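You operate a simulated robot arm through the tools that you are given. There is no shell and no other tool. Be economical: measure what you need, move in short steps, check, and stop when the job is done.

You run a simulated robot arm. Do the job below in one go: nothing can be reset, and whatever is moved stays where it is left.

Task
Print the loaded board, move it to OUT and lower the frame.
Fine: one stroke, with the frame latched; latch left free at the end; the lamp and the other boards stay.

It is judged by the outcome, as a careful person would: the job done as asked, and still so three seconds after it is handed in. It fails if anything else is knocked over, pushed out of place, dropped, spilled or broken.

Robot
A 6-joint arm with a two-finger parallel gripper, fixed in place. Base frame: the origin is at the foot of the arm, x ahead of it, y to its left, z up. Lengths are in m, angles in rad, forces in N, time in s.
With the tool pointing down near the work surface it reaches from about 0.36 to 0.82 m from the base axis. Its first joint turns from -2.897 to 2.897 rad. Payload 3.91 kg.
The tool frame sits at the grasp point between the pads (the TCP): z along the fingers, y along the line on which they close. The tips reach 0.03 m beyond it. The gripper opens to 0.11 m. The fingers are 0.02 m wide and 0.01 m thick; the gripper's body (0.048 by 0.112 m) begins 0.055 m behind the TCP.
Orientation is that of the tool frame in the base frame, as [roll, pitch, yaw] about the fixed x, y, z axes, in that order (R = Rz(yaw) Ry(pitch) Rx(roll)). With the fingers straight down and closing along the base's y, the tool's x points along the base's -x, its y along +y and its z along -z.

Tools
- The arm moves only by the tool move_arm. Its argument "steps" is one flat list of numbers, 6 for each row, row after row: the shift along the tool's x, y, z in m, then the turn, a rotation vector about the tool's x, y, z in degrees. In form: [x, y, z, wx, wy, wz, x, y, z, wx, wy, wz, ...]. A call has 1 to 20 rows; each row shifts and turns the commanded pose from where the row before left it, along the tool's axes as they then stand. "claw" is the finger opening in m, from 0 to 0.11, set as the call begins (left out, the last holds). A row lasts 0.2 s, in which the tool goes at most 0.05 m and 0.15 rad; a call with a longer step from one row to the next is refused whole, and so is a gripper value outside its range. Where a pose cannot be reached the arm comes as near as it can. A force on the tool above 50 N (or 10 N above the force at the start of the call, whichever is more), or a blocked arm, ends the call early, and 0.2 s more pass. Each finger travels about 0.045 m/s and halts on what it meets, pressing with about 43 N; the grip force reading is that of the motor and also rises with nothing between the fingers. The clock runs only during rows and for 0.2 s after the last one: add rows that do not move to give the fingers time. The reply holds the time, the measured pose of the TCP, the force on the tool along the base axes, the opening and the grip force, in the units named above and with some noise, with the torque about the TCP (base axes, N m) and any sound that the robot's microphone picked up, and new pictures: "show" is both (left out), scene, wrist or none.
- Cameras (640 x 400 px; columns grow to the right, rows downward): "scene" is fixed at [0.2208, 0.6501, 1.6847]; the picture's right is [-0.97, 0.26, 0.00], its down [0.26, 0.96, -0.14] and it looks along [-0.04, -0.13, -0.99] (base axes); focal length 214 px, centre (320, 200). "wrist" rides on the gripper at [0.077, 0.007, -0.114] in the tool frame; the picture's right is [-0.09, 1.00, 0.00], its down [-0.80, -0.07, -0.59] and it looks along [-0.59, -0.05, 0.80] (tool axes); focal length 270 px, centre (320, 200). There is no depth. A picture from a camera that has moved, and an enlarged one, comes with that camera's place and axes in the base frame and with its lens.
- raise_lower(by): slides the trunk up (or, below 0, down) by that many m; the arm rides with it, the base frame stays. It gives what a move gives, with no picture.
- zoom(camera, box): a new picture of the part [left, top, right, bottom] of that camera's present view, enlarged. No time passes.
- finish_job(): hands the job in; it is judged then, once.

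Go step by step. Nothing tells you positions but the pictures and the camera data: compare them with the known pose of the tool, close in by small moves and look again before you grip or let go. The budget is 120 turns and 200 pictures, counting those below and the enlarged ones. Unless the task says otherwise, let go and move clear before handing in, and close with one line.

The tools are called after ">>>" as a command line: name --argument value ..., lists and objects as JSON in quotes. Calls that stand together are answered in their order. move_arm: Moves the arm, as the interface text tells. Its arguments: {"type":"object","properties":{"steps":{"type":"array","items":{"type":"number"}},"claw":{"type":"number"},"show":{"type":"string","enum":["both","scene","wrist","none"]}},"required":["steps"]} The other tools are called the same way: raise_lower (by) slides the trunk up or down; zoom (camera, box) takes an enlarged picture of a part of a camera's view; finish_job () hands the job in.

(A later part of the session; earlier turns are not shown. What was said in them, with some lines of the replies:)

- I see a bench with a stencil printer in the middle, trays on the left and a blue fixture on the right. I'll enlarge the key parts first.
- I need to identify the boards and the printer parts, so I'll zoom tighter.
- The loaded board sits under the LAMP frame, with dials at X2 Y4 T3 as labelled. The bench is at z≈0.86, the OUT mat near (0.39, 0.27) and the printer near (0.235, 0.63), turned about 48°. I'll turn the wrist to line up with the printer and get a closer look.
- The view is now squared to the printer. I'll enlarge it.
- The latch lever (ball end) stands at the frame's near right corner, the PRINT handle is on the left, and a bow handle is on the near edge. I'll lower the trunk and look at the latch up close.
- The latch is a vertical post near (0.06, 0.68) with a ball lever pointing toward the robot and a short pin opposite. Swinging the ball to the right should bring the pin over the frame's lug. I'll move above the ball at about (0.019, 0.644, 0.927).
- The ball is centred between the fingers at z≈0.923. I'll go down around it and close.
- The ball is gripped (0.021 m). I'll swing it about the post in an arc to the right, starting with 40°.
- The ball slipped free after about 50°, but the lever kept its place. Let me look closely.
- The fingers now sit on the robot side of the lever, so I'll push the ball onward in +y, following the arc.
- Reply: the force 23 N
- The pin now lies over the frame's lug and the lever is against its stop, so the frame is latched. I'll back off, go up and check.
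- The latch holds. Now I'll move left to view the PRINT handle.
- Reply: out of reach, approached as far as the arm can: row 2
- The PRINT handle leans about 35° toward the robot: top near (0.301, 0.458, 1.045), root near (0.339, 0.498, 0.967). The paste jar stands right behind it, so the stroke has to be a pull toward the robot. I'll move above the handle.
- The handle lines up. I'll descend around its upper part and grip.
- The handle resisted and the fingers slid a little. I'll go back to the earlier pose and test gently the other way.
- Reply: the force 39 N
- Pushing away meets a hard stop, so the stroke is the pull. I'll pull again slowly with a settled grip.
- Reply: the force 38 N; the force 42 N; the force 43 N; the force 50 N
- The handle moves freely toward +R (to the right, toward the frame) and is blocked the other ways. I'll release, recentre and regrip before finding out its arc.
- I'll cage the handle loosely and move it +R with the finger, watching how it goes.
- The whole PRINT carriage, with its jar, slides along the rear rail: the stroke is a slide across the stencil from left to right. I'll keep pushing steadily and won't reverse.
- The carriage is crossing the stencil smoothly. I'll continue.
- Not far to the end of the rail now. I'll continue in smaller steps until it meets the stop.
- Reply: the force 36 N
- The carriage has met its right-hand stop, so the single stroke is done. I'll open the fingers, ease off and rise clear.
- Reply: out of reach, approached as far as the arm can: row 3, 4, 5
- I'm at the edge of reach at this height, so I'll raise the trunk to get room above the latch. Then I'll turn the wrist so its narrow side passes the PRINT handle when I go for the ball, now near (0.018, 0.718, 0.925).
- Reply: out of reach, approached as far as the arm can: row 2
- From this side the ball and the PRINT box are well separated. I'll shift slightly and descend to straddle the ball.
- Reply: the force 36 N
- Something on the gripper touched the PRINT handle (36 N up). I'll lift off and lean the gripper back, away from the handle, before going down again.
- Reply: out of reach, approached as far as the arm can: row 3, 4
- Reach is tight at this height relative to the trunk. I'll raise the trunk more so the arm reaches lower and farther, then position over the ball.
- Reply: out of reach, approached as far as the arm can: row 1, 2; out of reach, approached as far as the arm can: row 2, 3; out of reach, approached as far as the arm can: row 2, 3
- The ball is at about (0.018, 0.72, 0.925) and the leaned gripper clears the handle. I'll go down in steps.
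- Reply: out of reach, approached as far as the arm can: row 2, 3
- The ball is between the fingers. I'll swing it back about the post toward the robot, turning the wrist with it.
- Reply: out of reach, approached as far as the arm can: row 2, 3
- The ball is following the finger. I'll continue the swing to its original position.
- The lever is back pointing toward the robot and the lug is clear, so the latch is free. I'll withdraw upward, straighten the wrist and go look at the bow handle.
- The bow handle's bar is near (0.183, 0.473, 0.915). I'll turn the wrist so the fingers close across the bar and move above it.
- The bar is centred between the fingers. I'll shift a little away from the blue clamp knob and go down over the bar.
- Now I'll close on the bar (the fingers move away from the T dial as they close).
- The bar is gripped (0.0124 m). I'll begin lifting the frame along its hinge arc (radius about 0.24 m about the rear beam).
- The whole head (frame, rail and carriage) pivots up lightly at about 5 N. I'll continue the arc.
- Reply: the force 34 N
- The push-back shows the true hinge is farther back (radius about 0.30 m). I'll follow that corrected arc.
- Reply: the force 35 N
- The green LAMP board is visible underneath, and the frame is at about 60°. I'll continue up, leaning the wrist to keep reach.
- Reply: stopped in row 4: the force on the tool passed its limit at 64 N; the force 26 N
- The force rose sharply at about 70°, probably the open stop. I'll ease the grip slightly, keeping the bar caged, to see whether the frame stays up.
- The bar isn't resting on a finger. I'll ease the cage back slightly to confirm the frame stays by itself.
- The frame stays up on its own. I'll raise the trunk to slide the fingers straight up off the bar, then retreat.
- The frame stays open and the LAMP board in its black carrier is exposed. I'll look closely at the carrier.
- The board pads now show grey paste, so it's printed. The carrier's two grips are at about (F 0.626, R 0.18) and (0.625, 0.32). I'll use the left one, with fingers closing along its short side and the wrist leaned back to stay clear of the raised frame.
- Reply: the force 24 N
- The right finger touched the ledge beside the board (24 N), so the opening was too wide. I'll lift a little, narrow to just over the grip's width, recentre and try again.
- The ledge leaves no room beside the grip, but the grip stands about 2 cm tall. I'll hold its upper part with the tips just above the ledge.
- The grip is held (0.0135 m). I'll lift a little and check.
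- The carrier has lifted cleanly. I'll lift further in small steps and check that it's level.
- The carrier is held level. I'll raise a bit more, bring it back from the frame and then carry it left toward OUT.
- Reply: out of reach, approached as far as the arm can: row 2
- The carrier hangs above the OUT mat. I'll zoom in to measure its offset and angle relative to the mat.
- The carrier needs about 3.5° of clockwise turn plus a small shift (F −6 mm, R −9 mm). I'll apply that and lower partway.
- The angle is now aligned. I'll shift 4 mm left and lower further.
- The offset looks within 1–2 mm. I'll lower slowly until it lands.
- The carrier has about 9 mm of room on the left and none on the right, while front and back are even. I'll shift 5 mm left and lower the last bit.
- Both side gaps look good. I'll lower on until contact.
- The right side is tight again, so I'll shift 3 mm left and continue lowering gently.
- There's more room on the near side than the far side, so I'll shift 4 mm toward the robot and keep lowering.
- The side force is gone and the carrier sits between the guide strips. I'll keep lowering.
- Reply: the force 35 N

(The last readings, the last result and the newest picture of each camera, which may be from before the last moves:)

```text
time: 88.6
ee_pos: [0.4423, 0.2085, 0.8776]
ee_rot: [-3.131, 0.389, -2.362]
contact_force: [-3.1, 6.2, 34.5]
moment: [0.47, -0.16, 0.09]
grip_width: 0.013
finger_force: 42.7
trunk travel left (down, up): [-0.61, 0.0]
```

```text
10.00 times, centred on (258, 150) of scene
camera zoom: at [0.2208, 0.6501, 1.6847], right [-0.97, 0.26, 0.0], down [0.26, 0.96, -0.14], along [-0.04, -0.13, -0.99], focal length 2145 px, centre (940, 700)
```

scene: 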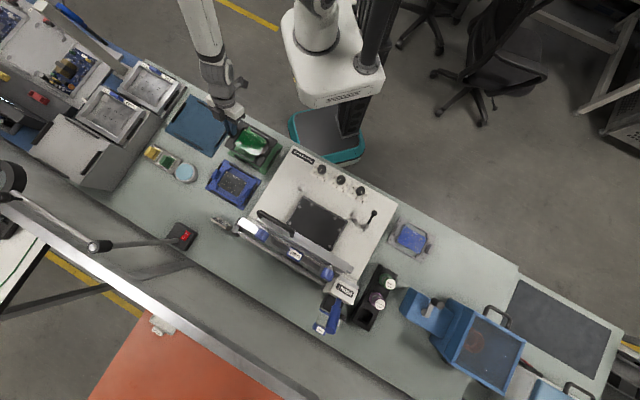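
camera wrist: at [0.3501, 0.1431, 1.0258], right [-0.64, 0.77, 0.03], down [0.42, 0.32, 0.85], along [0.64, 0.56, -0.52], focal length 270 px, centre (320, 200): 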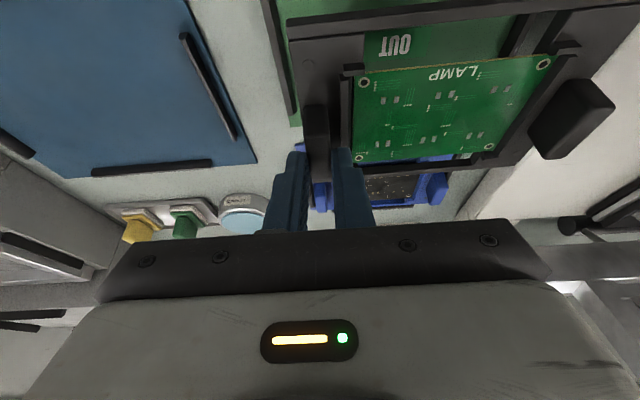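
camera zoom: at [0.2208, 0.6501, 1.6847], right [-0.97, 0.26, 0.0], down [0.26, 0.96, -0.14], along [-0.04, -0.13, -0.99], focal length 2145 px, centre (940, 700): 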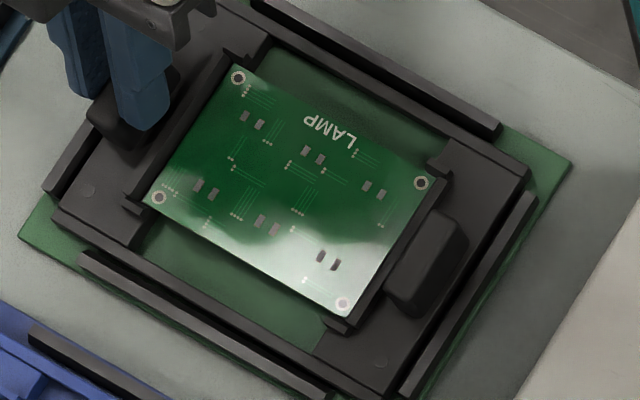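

The carrier has landed between the strips. I'll ease the downward force, open slightly and lift off straight up.

>>> move_arm --steps '[-0.0009, 0, -0.0023, 0, 0, 0, 0, 0, 0, 0, 0, 0]' --show "none"

>>> move_arm --steps '[0, 0, 0, 0, 0, 0, 0, 0, 0, 0, 0, 0]' --claw 0.022 --show "wrist"

>>> zoom --camera "scene" --box '[226, 130, 290, 170]'

```text
time: 89.2
ee_pos: [0.4412, 0.2074, 0.8776]
ee_rot: [-3.136, 0.383, -2.361]
contact_force: [0.7, 4.6, 11.0]
moment: [0.76, -0.63, 0.14]
grip_width: 0.0131
finger_force: 42.8
trunk travel left (down, up): [-0.61, 0.0]
```

```text
time: 89.8
ee_pos: [0.4422, 0.2077, 0.8776]
ee_rot: [-3.135, 0.382, -2.364]
contact_force: [-0.2, 0.0, -0.1]
moment: [-0.01, 0.01, -0.01]
grip_width: 0.022
finger_force: 0.0
trunk travel left (down, up): [-0.61, 0.0]
camera wrist: at [0.3559, 0.1329, 0.9546], right [-0.64, 0.77, 0.03], down [0.42, 0.32, 0.85], along [0.64, 0.56, -0.52], focal length 270 px, centre (320, 200)
```

wrist: 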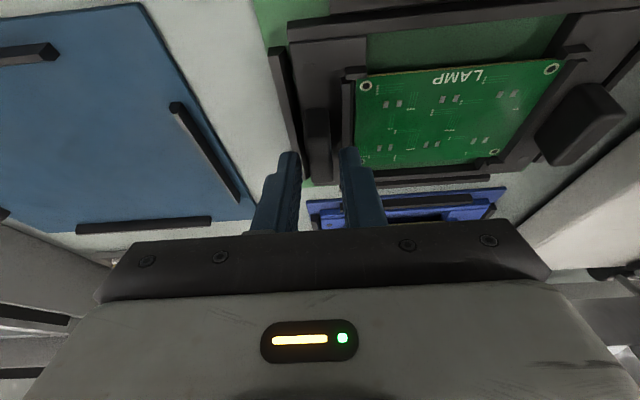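

```text
10.00 times, centred on (258, 150) of scene
camera zoom: at [0.2208, 0.6501, 1.6847], right [-0.97, 0.26, 0.0], down [0.26, 0.96, -0.14], along [-0.04, -0.13, -0.99], focal length 2145 px, centre (940, 700)
```

zoom: 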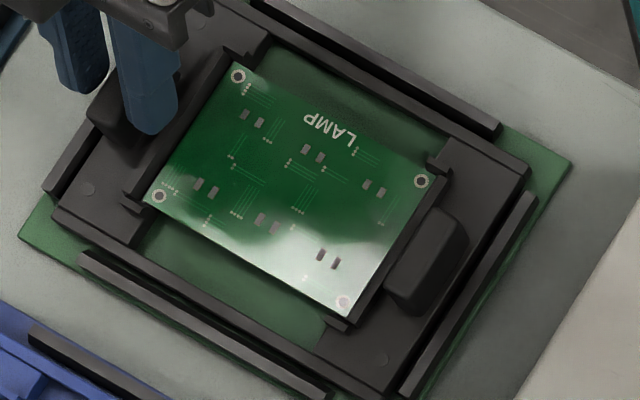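

Released with zero force. I'll rise straight up and check the seating.

>>> move_arm --steps '[-0.0075, 0, -0.0185, 0, 0, 0, -0.015, 0, -0.037, 0, 0, 0, -0.015, 0, -0.037, 0, 0, 0, -0.015, 0, -0.037, 0, 0, 0, -0.015, 0, -0.037, 0, 0, 0, 0, 0.04, 0, 0, 0, 0, 0, 0.04, 0, 0, 0, 0, 0, 0.04, 0, 0, 0, 0]' --show "both"

>>> zoom --camera "scene" --box '[222, 120, 286, 170]'

>>> zoom --camera "scene" --box '[220, 130, 420, 300]'

```text
time: 91.6
ee_pos: [0.3707, 0.2903, 1.0606]
ee_rot: [3.126, 0.428, -2.359]
contact_force: [0.1, -0.1, -0.3]
moment: [0.01, 0.0, 0.02]
grip_width: 0.0222
finger_force: 0.0
out of reach, approached as far as the arm can: row 8
trunk travel left (down, up): [-0.61, 0.0]
camera wrist: at [0.2846, 0.2114, 1.1315], right [-0.65, 0.76, 0.05], down [0.4, 0.28, 0.87], along [0.65, 0.59, -0.49], focal length 270 px, centre (320, 200)
```

scene: 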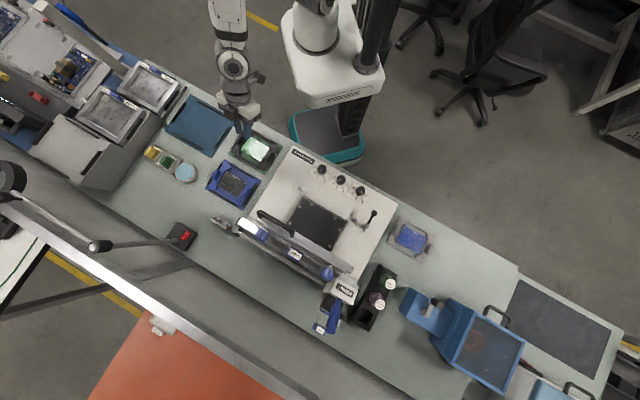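
wrist: 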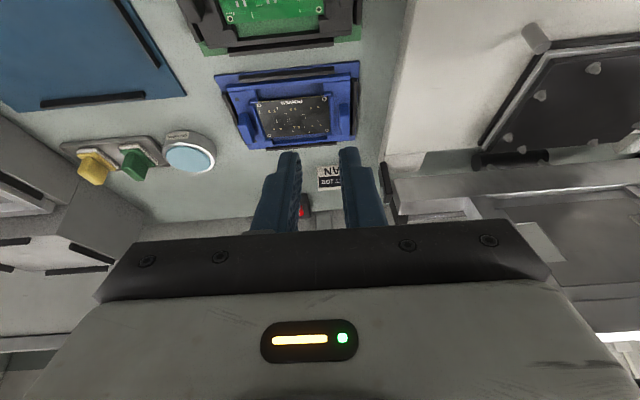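

```text
8.00 times, centred on (254, 145) of scene
camera zoom: at [0.2208, 0.6501, 1.6847], right [-0.97, 0.26, 0.0], down [0.26, 0.96, -0.14], along [-0.04, -0.13, -0.99], focal length 1716 px, centre (848, 640)
```

zoom: 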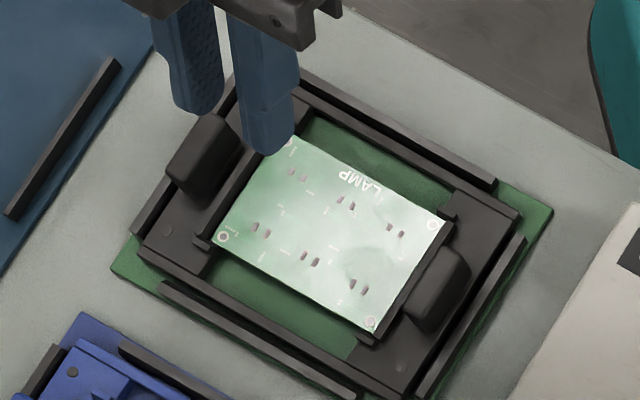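

```text
2.35 times, centred on (320, 215) of scene
camera zoom: at [0.2208, 0.6501, 1.6847], right [-0.97, 0.26, 0.0], down [0.26, 0.96, -0.14], along [-0.04, -0.13, -0.99], focal length 505 px, centre (320, 165)
```

zoom: 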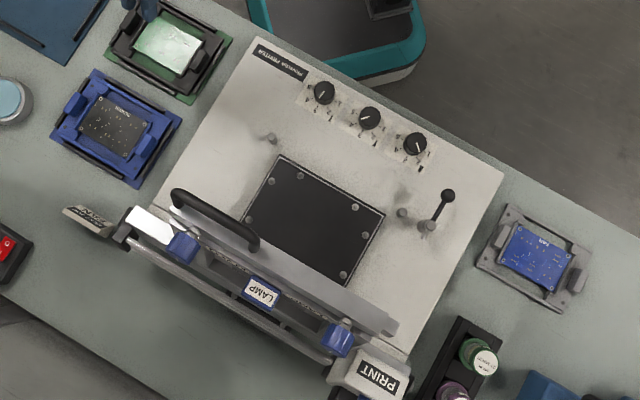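

The carrier sits squarely in the OUT guides and everything else is in place. Now I'll return to the raised frame's bow handle by reversing my earlier path.

>>> move_arm --steps '[0, 0.035, -0.02, 0, 6.1, 0, 0, 0.035, -0.02, 0, 6.1, 0, 0, 0.035, -0.02, 0, 6.1, 0, 0, 0.035, -0.02, 0, 6.1, 0, 0, 0.035, -0.02, 0, 0, 0, 0, 0.035, -0.02, 0, 0, 0, 0, 0.035, -0.02, 0, 0, 0]' --claw 0.045 --show "none"

>>> move_arm --steps '[0, 0, 0, 0, 0, 7.9, 0, 0, 0, 0, 0, 7.9, 0, 0, 0, 0, 0, 7.9, 0, 0, 0, 0, 0, 7.9, 0, 0, 0, 0, 0, 7.9, 0, 0, 0, 0, 0, 7.9, 0, 0, 0, 0, 0, 7.9, 0, 0, 0, 0, 0, 7.9, 0, 0, 0, 0, 0, 7.9, 0, 0, 0, 0, 0, 7.9, 0, 0, 0, 0, 0, 7.9]' --show "both"

```text
time: 93.2
ee_pos: [0.2088, 0.4263, 1.1815]
ee_rot: [-3.137, 0.148, -2.361]
contact_force: [0.3, 0.1, 0.6]
moment: [-0.01, 0.01, 0.02]
grip_width: 0.045
finger_force: 0.1
out of reach, approached as far as the arm can: row 1, 2
trunk travel left (down, up): [-0.61, 0.0]
```

```text
time: 95.6
ee_pos: [0.21, 0.4266, 1.1817]
ee_rot: [2.994, 0.01, 2.401]
contact_force: [0.0, 0.2, -0.7]
moment: [-0.01, 0.05, -0.01]
grip_width: 0.0449
finger_force: 0.0
trunk travel left (down, up): [-0.61, 0.0]
camera wrist: at [0.1457, 0.4722, 1.2936], right [0.73, 0.67, 0.15], down [0.48, -0.65, 0.59], along [0.49, -0.36, -0.8], focal length 270 px, centre (320, 200)
```

scene: 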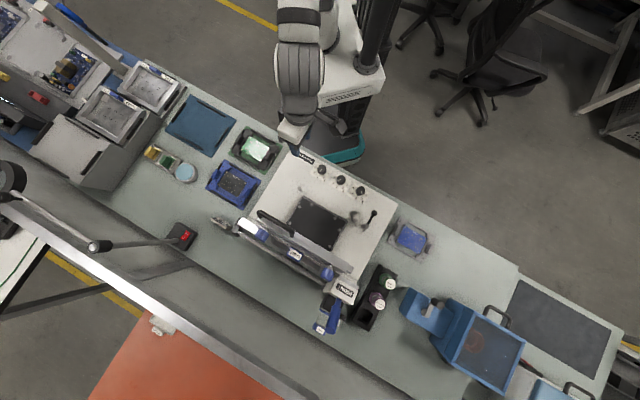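
wrist: 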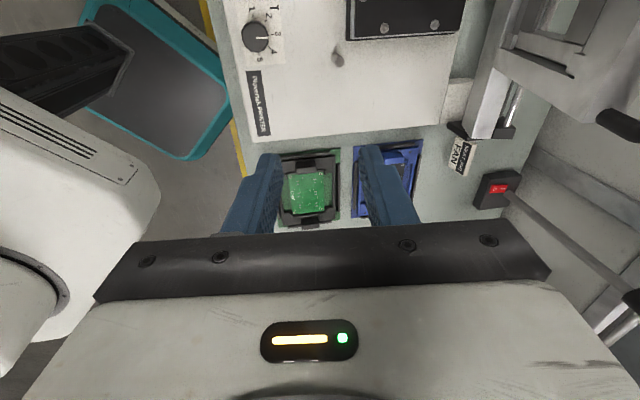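

>>> move_arm --steps '[0.0325, 0.0041, -0.0272, 0, 0, 0, 0.0325, 0.0041, -0.0272, 0, 0, 0, 0, 0.0336, 0.005, 0, 0, 0, 0, 0.0336, 0.005, 0, 0, 0, 0, 0.0336, 0.005, 0, 0, 0, 0, 0.0336, 0.005, 0, 0, 0]' --show "wrist"

>>> zoom --camera "scene" --box '[220, 130, 420, 300]'

```text
time: 97.0
ee_pos: [0.253, 0.5713, 1.2336]
ee_rot: [2.997, 0.011, 2.402]
contact_force: [0.0, 0.5, 0.0]
moment: [-0.02, 0.05, 0.0]
grip_width: 0.0449
finger_force: 0.0
trunk travel left (down, up): [-0.61, 0.0]
camera wrist: at [0.1895, 0.6177, 1.3462], right [0.73, 0.67, 0.15], down [0.48, -0.65, 0.59], along [0.49, -0.36, -0.8], focal length 270 px, centre (320, 200)
```

wrist: 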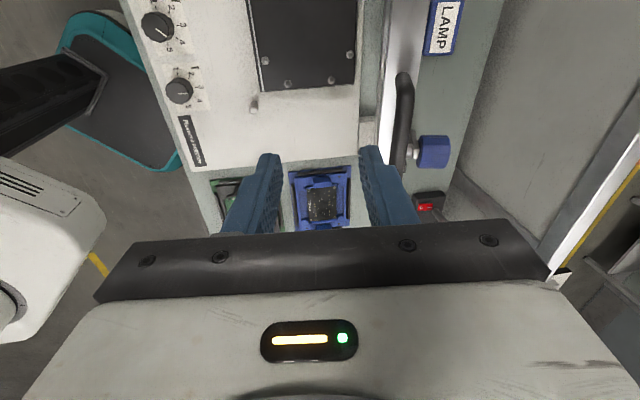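

```text
2.35 times, centred on (320, 215) of scene
camera zoom: at [0.2208, 0.6501, 1.6847], right [-0.97, 0.26, 0.0], down [0.26, 0.96, -0.14], along [-0.04, -0.13, -0.99], focal length 505 px, centre (320, 165)
```

zoom: 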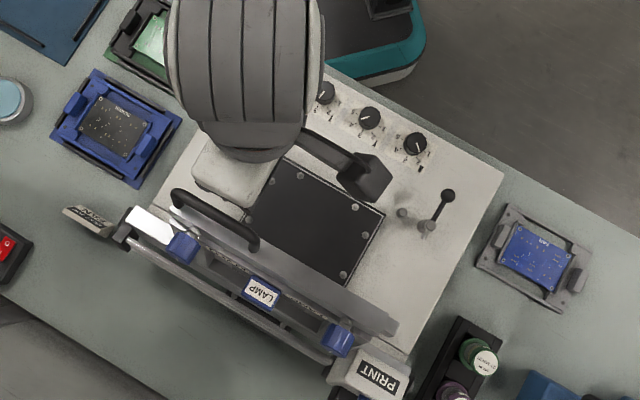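

>>> move_arm --steps '[-0.003, 0.0022, -0.0148, 0, 0, 0, 0, 0.0277, 0.0042, 0, 0, 0, 0, 0.0277, 0.0042, 0, 0, 0]' --show "wrist"

>>> zoom --camera "wrist" --box '[180, 60, 460, 240]'

```text
time: 97.8
ee_pos: [0.2945, 0.6108, 1.2508]
ee_rot: [2.995, 0.01, 2.403]
contact_force: [0.6, 0.9, 0.3]
moment: [-0.01, 0.02, 0.0]
grip_width: 0.0449
finger_force: 0.0
trunk travel left (down, up): [-0.61, 0.0]
camera wrist: at [0.2308, 0.656, 1.3635], right [0.73, 0.67, 0.15], down [0.48, -0.65, 0.59], along [0.49, -0.36, -0.8], focal length 270 px, centre (320, 200)
```

wrist: 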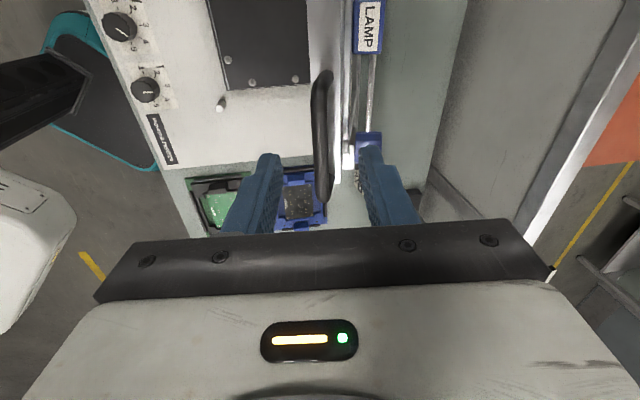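

```text
2.22 times, centred on (320, 150) of wrist
camera zoom: at [0.2308, 0.656, 1.3635], right [0.73, 0.67, 0.15], down [0.48, -0.65, 0.59], along [0.49, -0.36, -0.8], focal length 601 px, centre (320, 311)
```

zoom: 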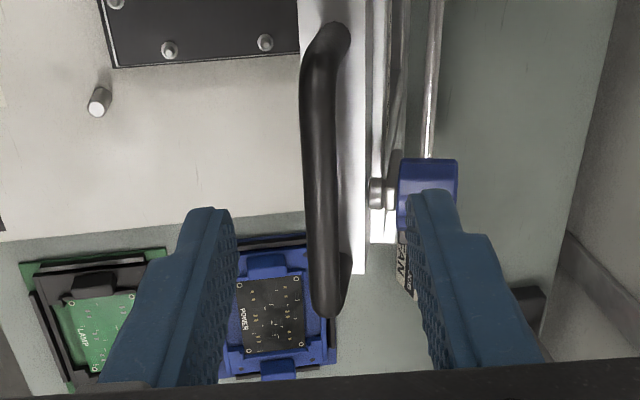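

The bar is centred between the fingers. I'll go down over it and grip.

>>> move_arm --steps '[0.005, -0.0037, 0.0247, 0, 0, 0, 0, -0.0037, 0.0247, 0, 0, 0]' --claw 0.04 --show "wrist"

>>> zoom --camera "wrist" --box '[180, 60, 460, 240]'

```text
time: 98.4
ee_pos: [0.2905, 0.6129, 1.2014]
ee_rot: [2.995, 0.01, 2.403]
contact_force: [0.3, -0.4, -0.2]
moment: [-0.03, -0.04, 0.01]
grip_width: 0.0397
finger_force: 0.0
trunk travel left (down, up): [-0.61, 0.0]
no pictures are left
```

```text
refused: no pictures are left
```

I'm out of pictures, so I'll go on by the measured pose and force. I'll close on the bar at the recorded position.

>>> move_arm --steps '[0, 0, 0, 0, 0, 0, 0, 0, 0, 0, 0, 0, 0, 0, 0, 0, 0, 0, 0, 0, 0, 0, 0, 0]' --claw 0 --show "none"

```text
time: 99.4
ee_pos: [0.2906, 0.6128, 1.2009]
ee_rot: [2.995, 0.011, 2.401]
contact_force: [1.6, 1.1, -2.9]
moment: [0.05, 0.0, -0.92]
grip_width: 0.0121
finger_force: 45.5
trunk travel left (down, up): [-0.61, 0.0]
no pictures are left
```

The bar is held (0.0121 m). I'll lower the frame along the recorded arc in stages, checking forces.

>>> move_arm --steps '[0.0008, -0.0161, 0.0045, 2.1, 0, 0, 0.0008, -0.0143, 0.0056, 2.1, 0, 0, 0.0007, -0.0138, 0.0067, 2.1, 0, 0, 0.0007, -0.0131, 0.008, 2.1, 0, 0, 0.0007, -0.0123, 0.0091, 0, 0, 0]' --show "none"

```text
time: 100.6
ee_pos: [0.2371, 0.5608, 1.1649]
ee_rot: [3.138, 0.01, 2.403]
contact_force: [-10.9, -22.6, 31.5]
moment: [-0.38, 0.48, 0.23]
grip_width: 0.0001
finger_force: 38.7
trunk travel left (down, up): [-0.61, 0.0]
no pictures are left
```

The bar slipped from the grip (fingers closed on nothing) and something presses up on them. I'll ease off slightly and feel.

>>> move_arm --steps '[0, 0, -0.004, 0, 0, 0, 0, 0, 0, 0, 0, 0]' --show "none"

```text
time: 101.2
ee_pos: [0.2406, 0.5645, 1.167]
ee_rot: [3.137, 0.011, 2.404]
contact_force: [-7.6, -14.3, 20.1]
moment: [-0.24, 0.32, 0.17]
grip_width: 0.0
finger_force: 37.8
trunk travel left (down, up): [-0.61, 0.0]
no pictures are left
```

The readings fit the bar sitting just below the closed fingertips with the frame holding by hinge friction. I'll rise a little, open, and go down to regrip deeper.

>>> move_arm --steps '[0, 0, -0.01, 0, 0, 0, 0, 0, -0.01, 0, 0, 0, 0, 0.002, 0, 0, 0, 0, 0, 0, 0, 0, 0, 0]' --claw 0.036 --show "none"

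>>> move_arm --steps '[0, 0, 0.01, 0, 0, 0, 0, 0, 0.01, 0, 0, 0, 0, 0, 0.01, 0, 0, 0]' --show "none"

```text
time: 102.2
ee_pos: [0.2434, 0.5667, 1.1841]
ee_rot: [3.139, 0.011, 2.403]
contact_force: [-0.3, -0.2, 0.6]
moment: [0.03, 0.03, 0.0]
grip_width: 0.0361
finger_force: 0.1
trunk travel left (down, up): [-0.61, 0.0]
no pictures are left
```

```text
time: 103.0
ee_pos: [0.2438, 0.5669, 1.1536]
ee_rot: [-3.142, 0.009, 2.405]
contact_force: [-0.5, -1.0, 0.7]
moment: [0.02, 0.0, -0.01]
grip_width: 0.0358
finger_force: 0.1
trunk travel left (down, up): [-0.61, 0.0]
no pictures are left
```

>>> move_arm --steps '[0, 0, 0.006, 0, 0, 0, 0, 0, 0, 0, 0, 0]' --show "none"

>>> move_arm --steps '[0, 0, 0, 0, 0, 0, 0, 0, 0, 0, 0, 0, 0, 0, 0, 0, 0, 0]' --claw 0 --show "none"

```text
time: 103.6
ee_pos: [0.2433, 0.5677, 1.1483]
ee_rot: [-3.141, 0.011, 2.404]
contact_force: [0.0, -0.7, -0.5]
moment: [-0.01, -0.01, -0.01]
grip_width: 0.0358
finger_force: 0.0
trunk travel left (down, up): [-0.61, 0.0]
no pictures are left
```

```text
time: 104.4
ee_pos: [0.2443, 0.5677, 1.148]
ee_rot: [3.14, 0.01, 2.401]
contact_force: [2.6, 2.7, -6.7]
moment: [-0.32, -0.3, -0.9]
grip_width: 0.0125
finger_force: 44.7
trunk travel left (down, up): [-0.61, 0.0]
no pictures are left
```

The bar is regripped (0.0125 m), about 5 mm below the TCP. I'll continue down the recorded circle in short stages, watching the grip width.

>>> move_arm --steps '[0.0004, -0.0105, 0.0087, 0, 0, 0, 0.0004, -0.0112, 0.0102, 0, 0, 0, 0.0004, -0.0106, 0.0108, 0, 0, 0]' --show "none"

```text
time: 105.2
ee_pos: [0.2212, 0.5445, 1.1186]
ee_rot: [3.141, 0.011, 2.402]
contact_force: [1.6, -3.7, 1.6]
moment: [0.1, 0.04, -0.88]
grip_width: 0.0126
finger_force: 45.6
trunk travel left (down, up): [-0.61, 0.0]
no pictures are left
```

Following well with low force. Next stage.

>>> move_arm --steps '[0.0004, -0.01, 0.0113, 0, 0, 0, 0.0004, -0.0094, 0.0119, 0, 0, 0, 0.0004, -0.0088, 0.0123, 0, 0, 0, 0.0003, -0.0081, 0.0128, 0, 0, 0]' --show "none"

```text
time: 106.2
ee_pos: [0.194, 0.5201, 1.0691]
ee_rot: [3.139, 0.01, 2.404]
contact_force: [-2.6, -0.7, 1.2]
moment: [0.41, 0.38, -0.92]
grip_width: 0.0128
finger_force: 44.9
trunk travel left (down, up): [-0.61, 0.0]
no pictures are left
```

>>> move_arm --steps '[0.0003, -0.0075, 0.0131, 0, 0, 0, 0.0003, -0.0067, 0.0136, 0, 0, 0, 0.0003, -0.0061, 0.0138, 0, 0, 0, 0.0003, -0.0053, 0.0142, 0, 0, 0]' --show "none"

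```text
time: 107.2
ee_pos: [0.1763, 0.4997, 1.0146]
ee_rot: [3.141, 0.013, 2.403]
contact_force: [-6.9, -0.3, -1.0]
moment: [-0.27, -0.06, -0.96]
grip_width: 0.0122
finger_force: 44.4
trunk travel left (down, up): [-0.61, 0.0]
no pictures are left
```

>>> move_arm --steps '[0.0002, -0.0045, 0.0144, 0, 0, 0, 0.0002, -0.0038, 0.0147, 0, 0, 0, 0.0001, -0.003, 0.0148, 0, 0, 0, 0, -0.0022, 0.014, 0, 0, 0]' --show "none"

```text
time: 108.2
ee_pos: [0.1681, 0.4899, 0.9562]
ee_rot: [3.14, 0.014, 2.404]
contact_force: [-12.5, 3.3, -4.2]
moment: [-0.11, 0.14, -0.95]
grip_width: 0.0123
finger_force: 45.1
trunk travel left (down, up): [-0.61, 0.0]
no pictures are left
```

>>> move_arm --steps '[0, -0.001, 0.008, 0, 0, 0, 0, -0.001, 0.008, 0, 0, 0, 0, -0.0005, 0.007, 0, 0, 0]' --show "none"

>>> move_arm --steps '[0, 0, 0.003, 0, 0, 0, 0, 0, 0.003, 0, 0, 0, 0, 0, 0.002, 0, 0, 0]' --show "none"

```text
time: 109.0
ee_pos: [0.1676, 0.4894, 0.9341]
ee_rot: [3.139, 0.012, 2.405]
contact_force: [-15.8, 9.3, -3.6]
moment: [0.32, 0.45, -0.93]
grip_width: 0.0123
finger_force: 45.3
trunk travel left (down, up): [-0.61, 0.0]
no pictures are left
```

```text
time: 109.8
ee_pos: [0.1668, 0.489, 0.9266]
ee_rot: [3.139, 0.012, 2.405]
contact_force: [-17.3, 9.5, -3.6]
moment: [0.42, 0.44, -0.91]
grip_width: 0.012
finger_force: 45.0
trunk travel left (down, up): [-0.61, 0.0]
no pictures are left
```

>>> move_arm --steps '[0, 0, 0.002, 0, 0, 0, 0, 0, 0.002, 0, 0, 0, 0, 0, 0, 0, 0, 0]' --show "none"

>>> move_arm --steps '[0, 0, 0.002, 0, 0, 0, 0, 0, 0, 0, 0, 0]' --show "none"

```text
time: 110.6
ee_pos: [0.166, 0.4881, 0.9219]
ee_rot: [3.141, 0.012, 2.404]
contact_force: [-14.3, 8.3, -3.9]
moment: [0.18, 0.31, -0.9]
grip_width: 0.0127
finger_force: 44.7
trunk travel left (down, up): [-0.61, 0.0]
no pictures are left
```

```text
time: 111.2
ee_pos: [0.1665, 0.4876, 0.9195]
ee_rot: [3.14, 0.012, 2.402]
contact_force: [-14.7, 9.2, -4.3]
moment: [0.12, 0.17, -0.91]
grip_width: 0.0121
finger_force: 45.1
trunk travel left (down, up): [-0.61, 0.0]
no pictures are left
```

>>> move_arm --steps '[0, 0, 0.002, 0, 0, 0, 0, 0, 0.0015, 0, 0, 0, 0, 0, 0, 0, 0, 0]' --show "none"

>>> move_arm --steps '[0, 0, 0.002, 0, 0, 0, 0, 0, 0.001, 0, 0, 0, 0, 0, 0, 0, 0, 0]' --show "none"

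```text
time: 112.0
ee_pos: [0.1653, 0.4873, 0.9191]
ee_rot: [3.136, 0.008, 2.404]
contact_force: [-12.5, 10.2, 27.8]
moment: [0.02, 0.06, -0.9]
grip_width: 0.012
finger_force: 45.1
trunk travel left (down, up): [-0.61, 0.0]
no pictures are left
```

```text
time: 112.8
ee_pos: [0.1678, 0.4872, 0.9168]
ee_rot: [3.136, 0.01, 2.403]
contact_force: [-5.3, 10.2, 30.8]
moment: [0.13, 0.07, -0.91]
grip_width: 0.0121
finger_force: 44.9
trunk travel left (down, up): [-0.61, 0.0]
no pictures are left
```

The frame met its rest (about 28 N up at the recorded closed height), so it's down. I'll relieve the pressure, open modestly and rise straight up.

>>> move_arm --steps '[0, 0, -0.002, 0, 0, 0, 0, 0, -0.001, 0, 0, 0, 0, 0, 0, 0, 0, 0]' --show "none"

>>> move_arm --steps '[0, 0, 0, 0, 0, 0, 0, 0, 0, 0, 0, 0]' --claw 0.03 --show "none"

```text
time: 113.6
ee_pos: [0.1674, 0.4863, 0.9157]
ee_rot: [-3.139, 0.013, 2.404]
contact_force: [-6.0, 9.8, -4.7]
moment: [0.49, 0.64, -0.93]
grip_width: 0.0122
finger_force: 44.8
trunk travel left (down, up): [-0.61, 0.0]
no pictures are left
```

```text
time: 114.2
ee_pos: [0.1684, 0.4857, 0.9184]
ee_rot: [3.141, 0.012, 2.404]
contact_force: [-0.5, 0.2, -0.7]
moment: [0.02, -0.01, -0.01]
grip_width: 0.03
finger_force: 0.0
trunk travel left (down, up): [-0.61, 0.0]
no pictures are left
```

I'll verify by touch that the frame is seated: rise, close the fingers and press lightly down on the bar.

>>> move_arm --steps '[0, 0, -0.02, 0, 0, 0, 0, 0, -0.03, 0, 0, 0, 0, 0, -0.015, 0, 0, 0]' --show "none"

>>> move_arm --steps '[0, 0, 0, 0, 0, 0, 0, 0, 0, 0, 0, 0, 0, 0, 0.015, 0, 0, 0, 0, 0, 0.008, 0, 0, 0, 0, 0, 0.004, 0, 0, 0]' --claw 0 --show "none"

```text
time: 115.0
ee_pos: [0.1671, 0.4869, 0.9828]
ee_rot: [-3.141, 0.01, 2.403]
contact_force: [-0.7, 0.8, 0.8]
moment: [-0.03, -0.02, -0.04]
grip_width: 0.0297
finger_force: 0.1
trunk travel left (down, up): [-0.61, 0.0]
no pictures are left
```

```text
time: 116.2
ee_pos: [0.1665, 0.488, 0.9549]
ee_rot: [3.141, 0.011, 2.405]
contact_force: [-0.3, 0.6, 0.5]
moment: [-0.04, 0.04, -0.03]
grip_width: 0.0
finger_force: 37.7
trunk travel left (down, up): [-0.61, 0.0]
no pictures are left
```

>>> move_arm --steps '[0, 0, 0.002, 0, 0, 0, 0, 0, 0.002, 0, 0, 0, 0, 0, 0.002, 0, 0, 0, 0, 0, 0.002, 0, 0, 0]' --show "none"

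```text
time: 117.2
ee_pos: [0.1676, 0.4877, 0.9476]
ee_rot: [3.14, 0.01, 2.404]
contact_force: [-0.3, -1.1, -0.3]
moment: [-0.03, 0.03, 0.01]
grip_width: 0.0
finger_force: 37.4
trunk travel left (down, up): [-0.61, 0.0]
no pictures are left
```

>>> move_arm --steps '[0, 0, 0.002, 0, 0, 0, 0, 0, 0.002, 0, 0, 0, 0, 0, 0.002, 0, 0, 0, 0, 0, 0.002, 0, 0, 0]' --show "none"

```text
time: 118.2
ee_pos: [0.1679, 0.4875, 0.9435]
ee_rot: [3.135, 0.008, 2.404]
contact_force: [-2.6, -5.5, 37.0]
moment: [0.07, 0.36, 0.07]
grip_width: 0.0001
finger_force: 38.2
trunk travel left (down, up): [-0.61, 0.0]
no pictures are left
```

The bar is firm under 37 N, so the frame is seated. I'll rise and move clear.

>>> move_arm --steps '[0, 0, -0.02, 0, 0, 0, 0, 0, -0.04, 0, 0, 0, 0, 0, -0.04, 0, 0, 0, 0, 0, -0.04, 0, 0, 0, 0, 0, -0.04, 0, 0, 0, 0, 0, -0.04, 0, 0, 0, 0, -0.03, 0, 0, 0, 0, 0, -0.03, 0, 0, 0, 0, 0, 0, 0, 0, 0, 0]' --show "none"

```text
time: 120.2
ee_pos: [0.1242, 0.4413, 1.1593]
ee_rot: [3.14, 0.01, 2.402]
contact_force: [-0.6, 0.8, 0.6]
moment: [0.04, -0.05, 0.01]
grip_width: 0.0
finger_force: 37.5
trunk travel left (down, up): [-0.61, 0.0]
no pictures are left
```

The arm is clear and carries no load, the frame is seated and the latch is free. I'm handing in.

>>> finish_job

```text
The job is handed in.
```

The LAMP board was printed in one stroke with the frame latched and now sits in the OUT guides. The latch is free and the frame is down. I ran out of pictures before lowering the frame, so I confirmed it was seated by touch only, and the bow handle slipped from the grip once partway down.
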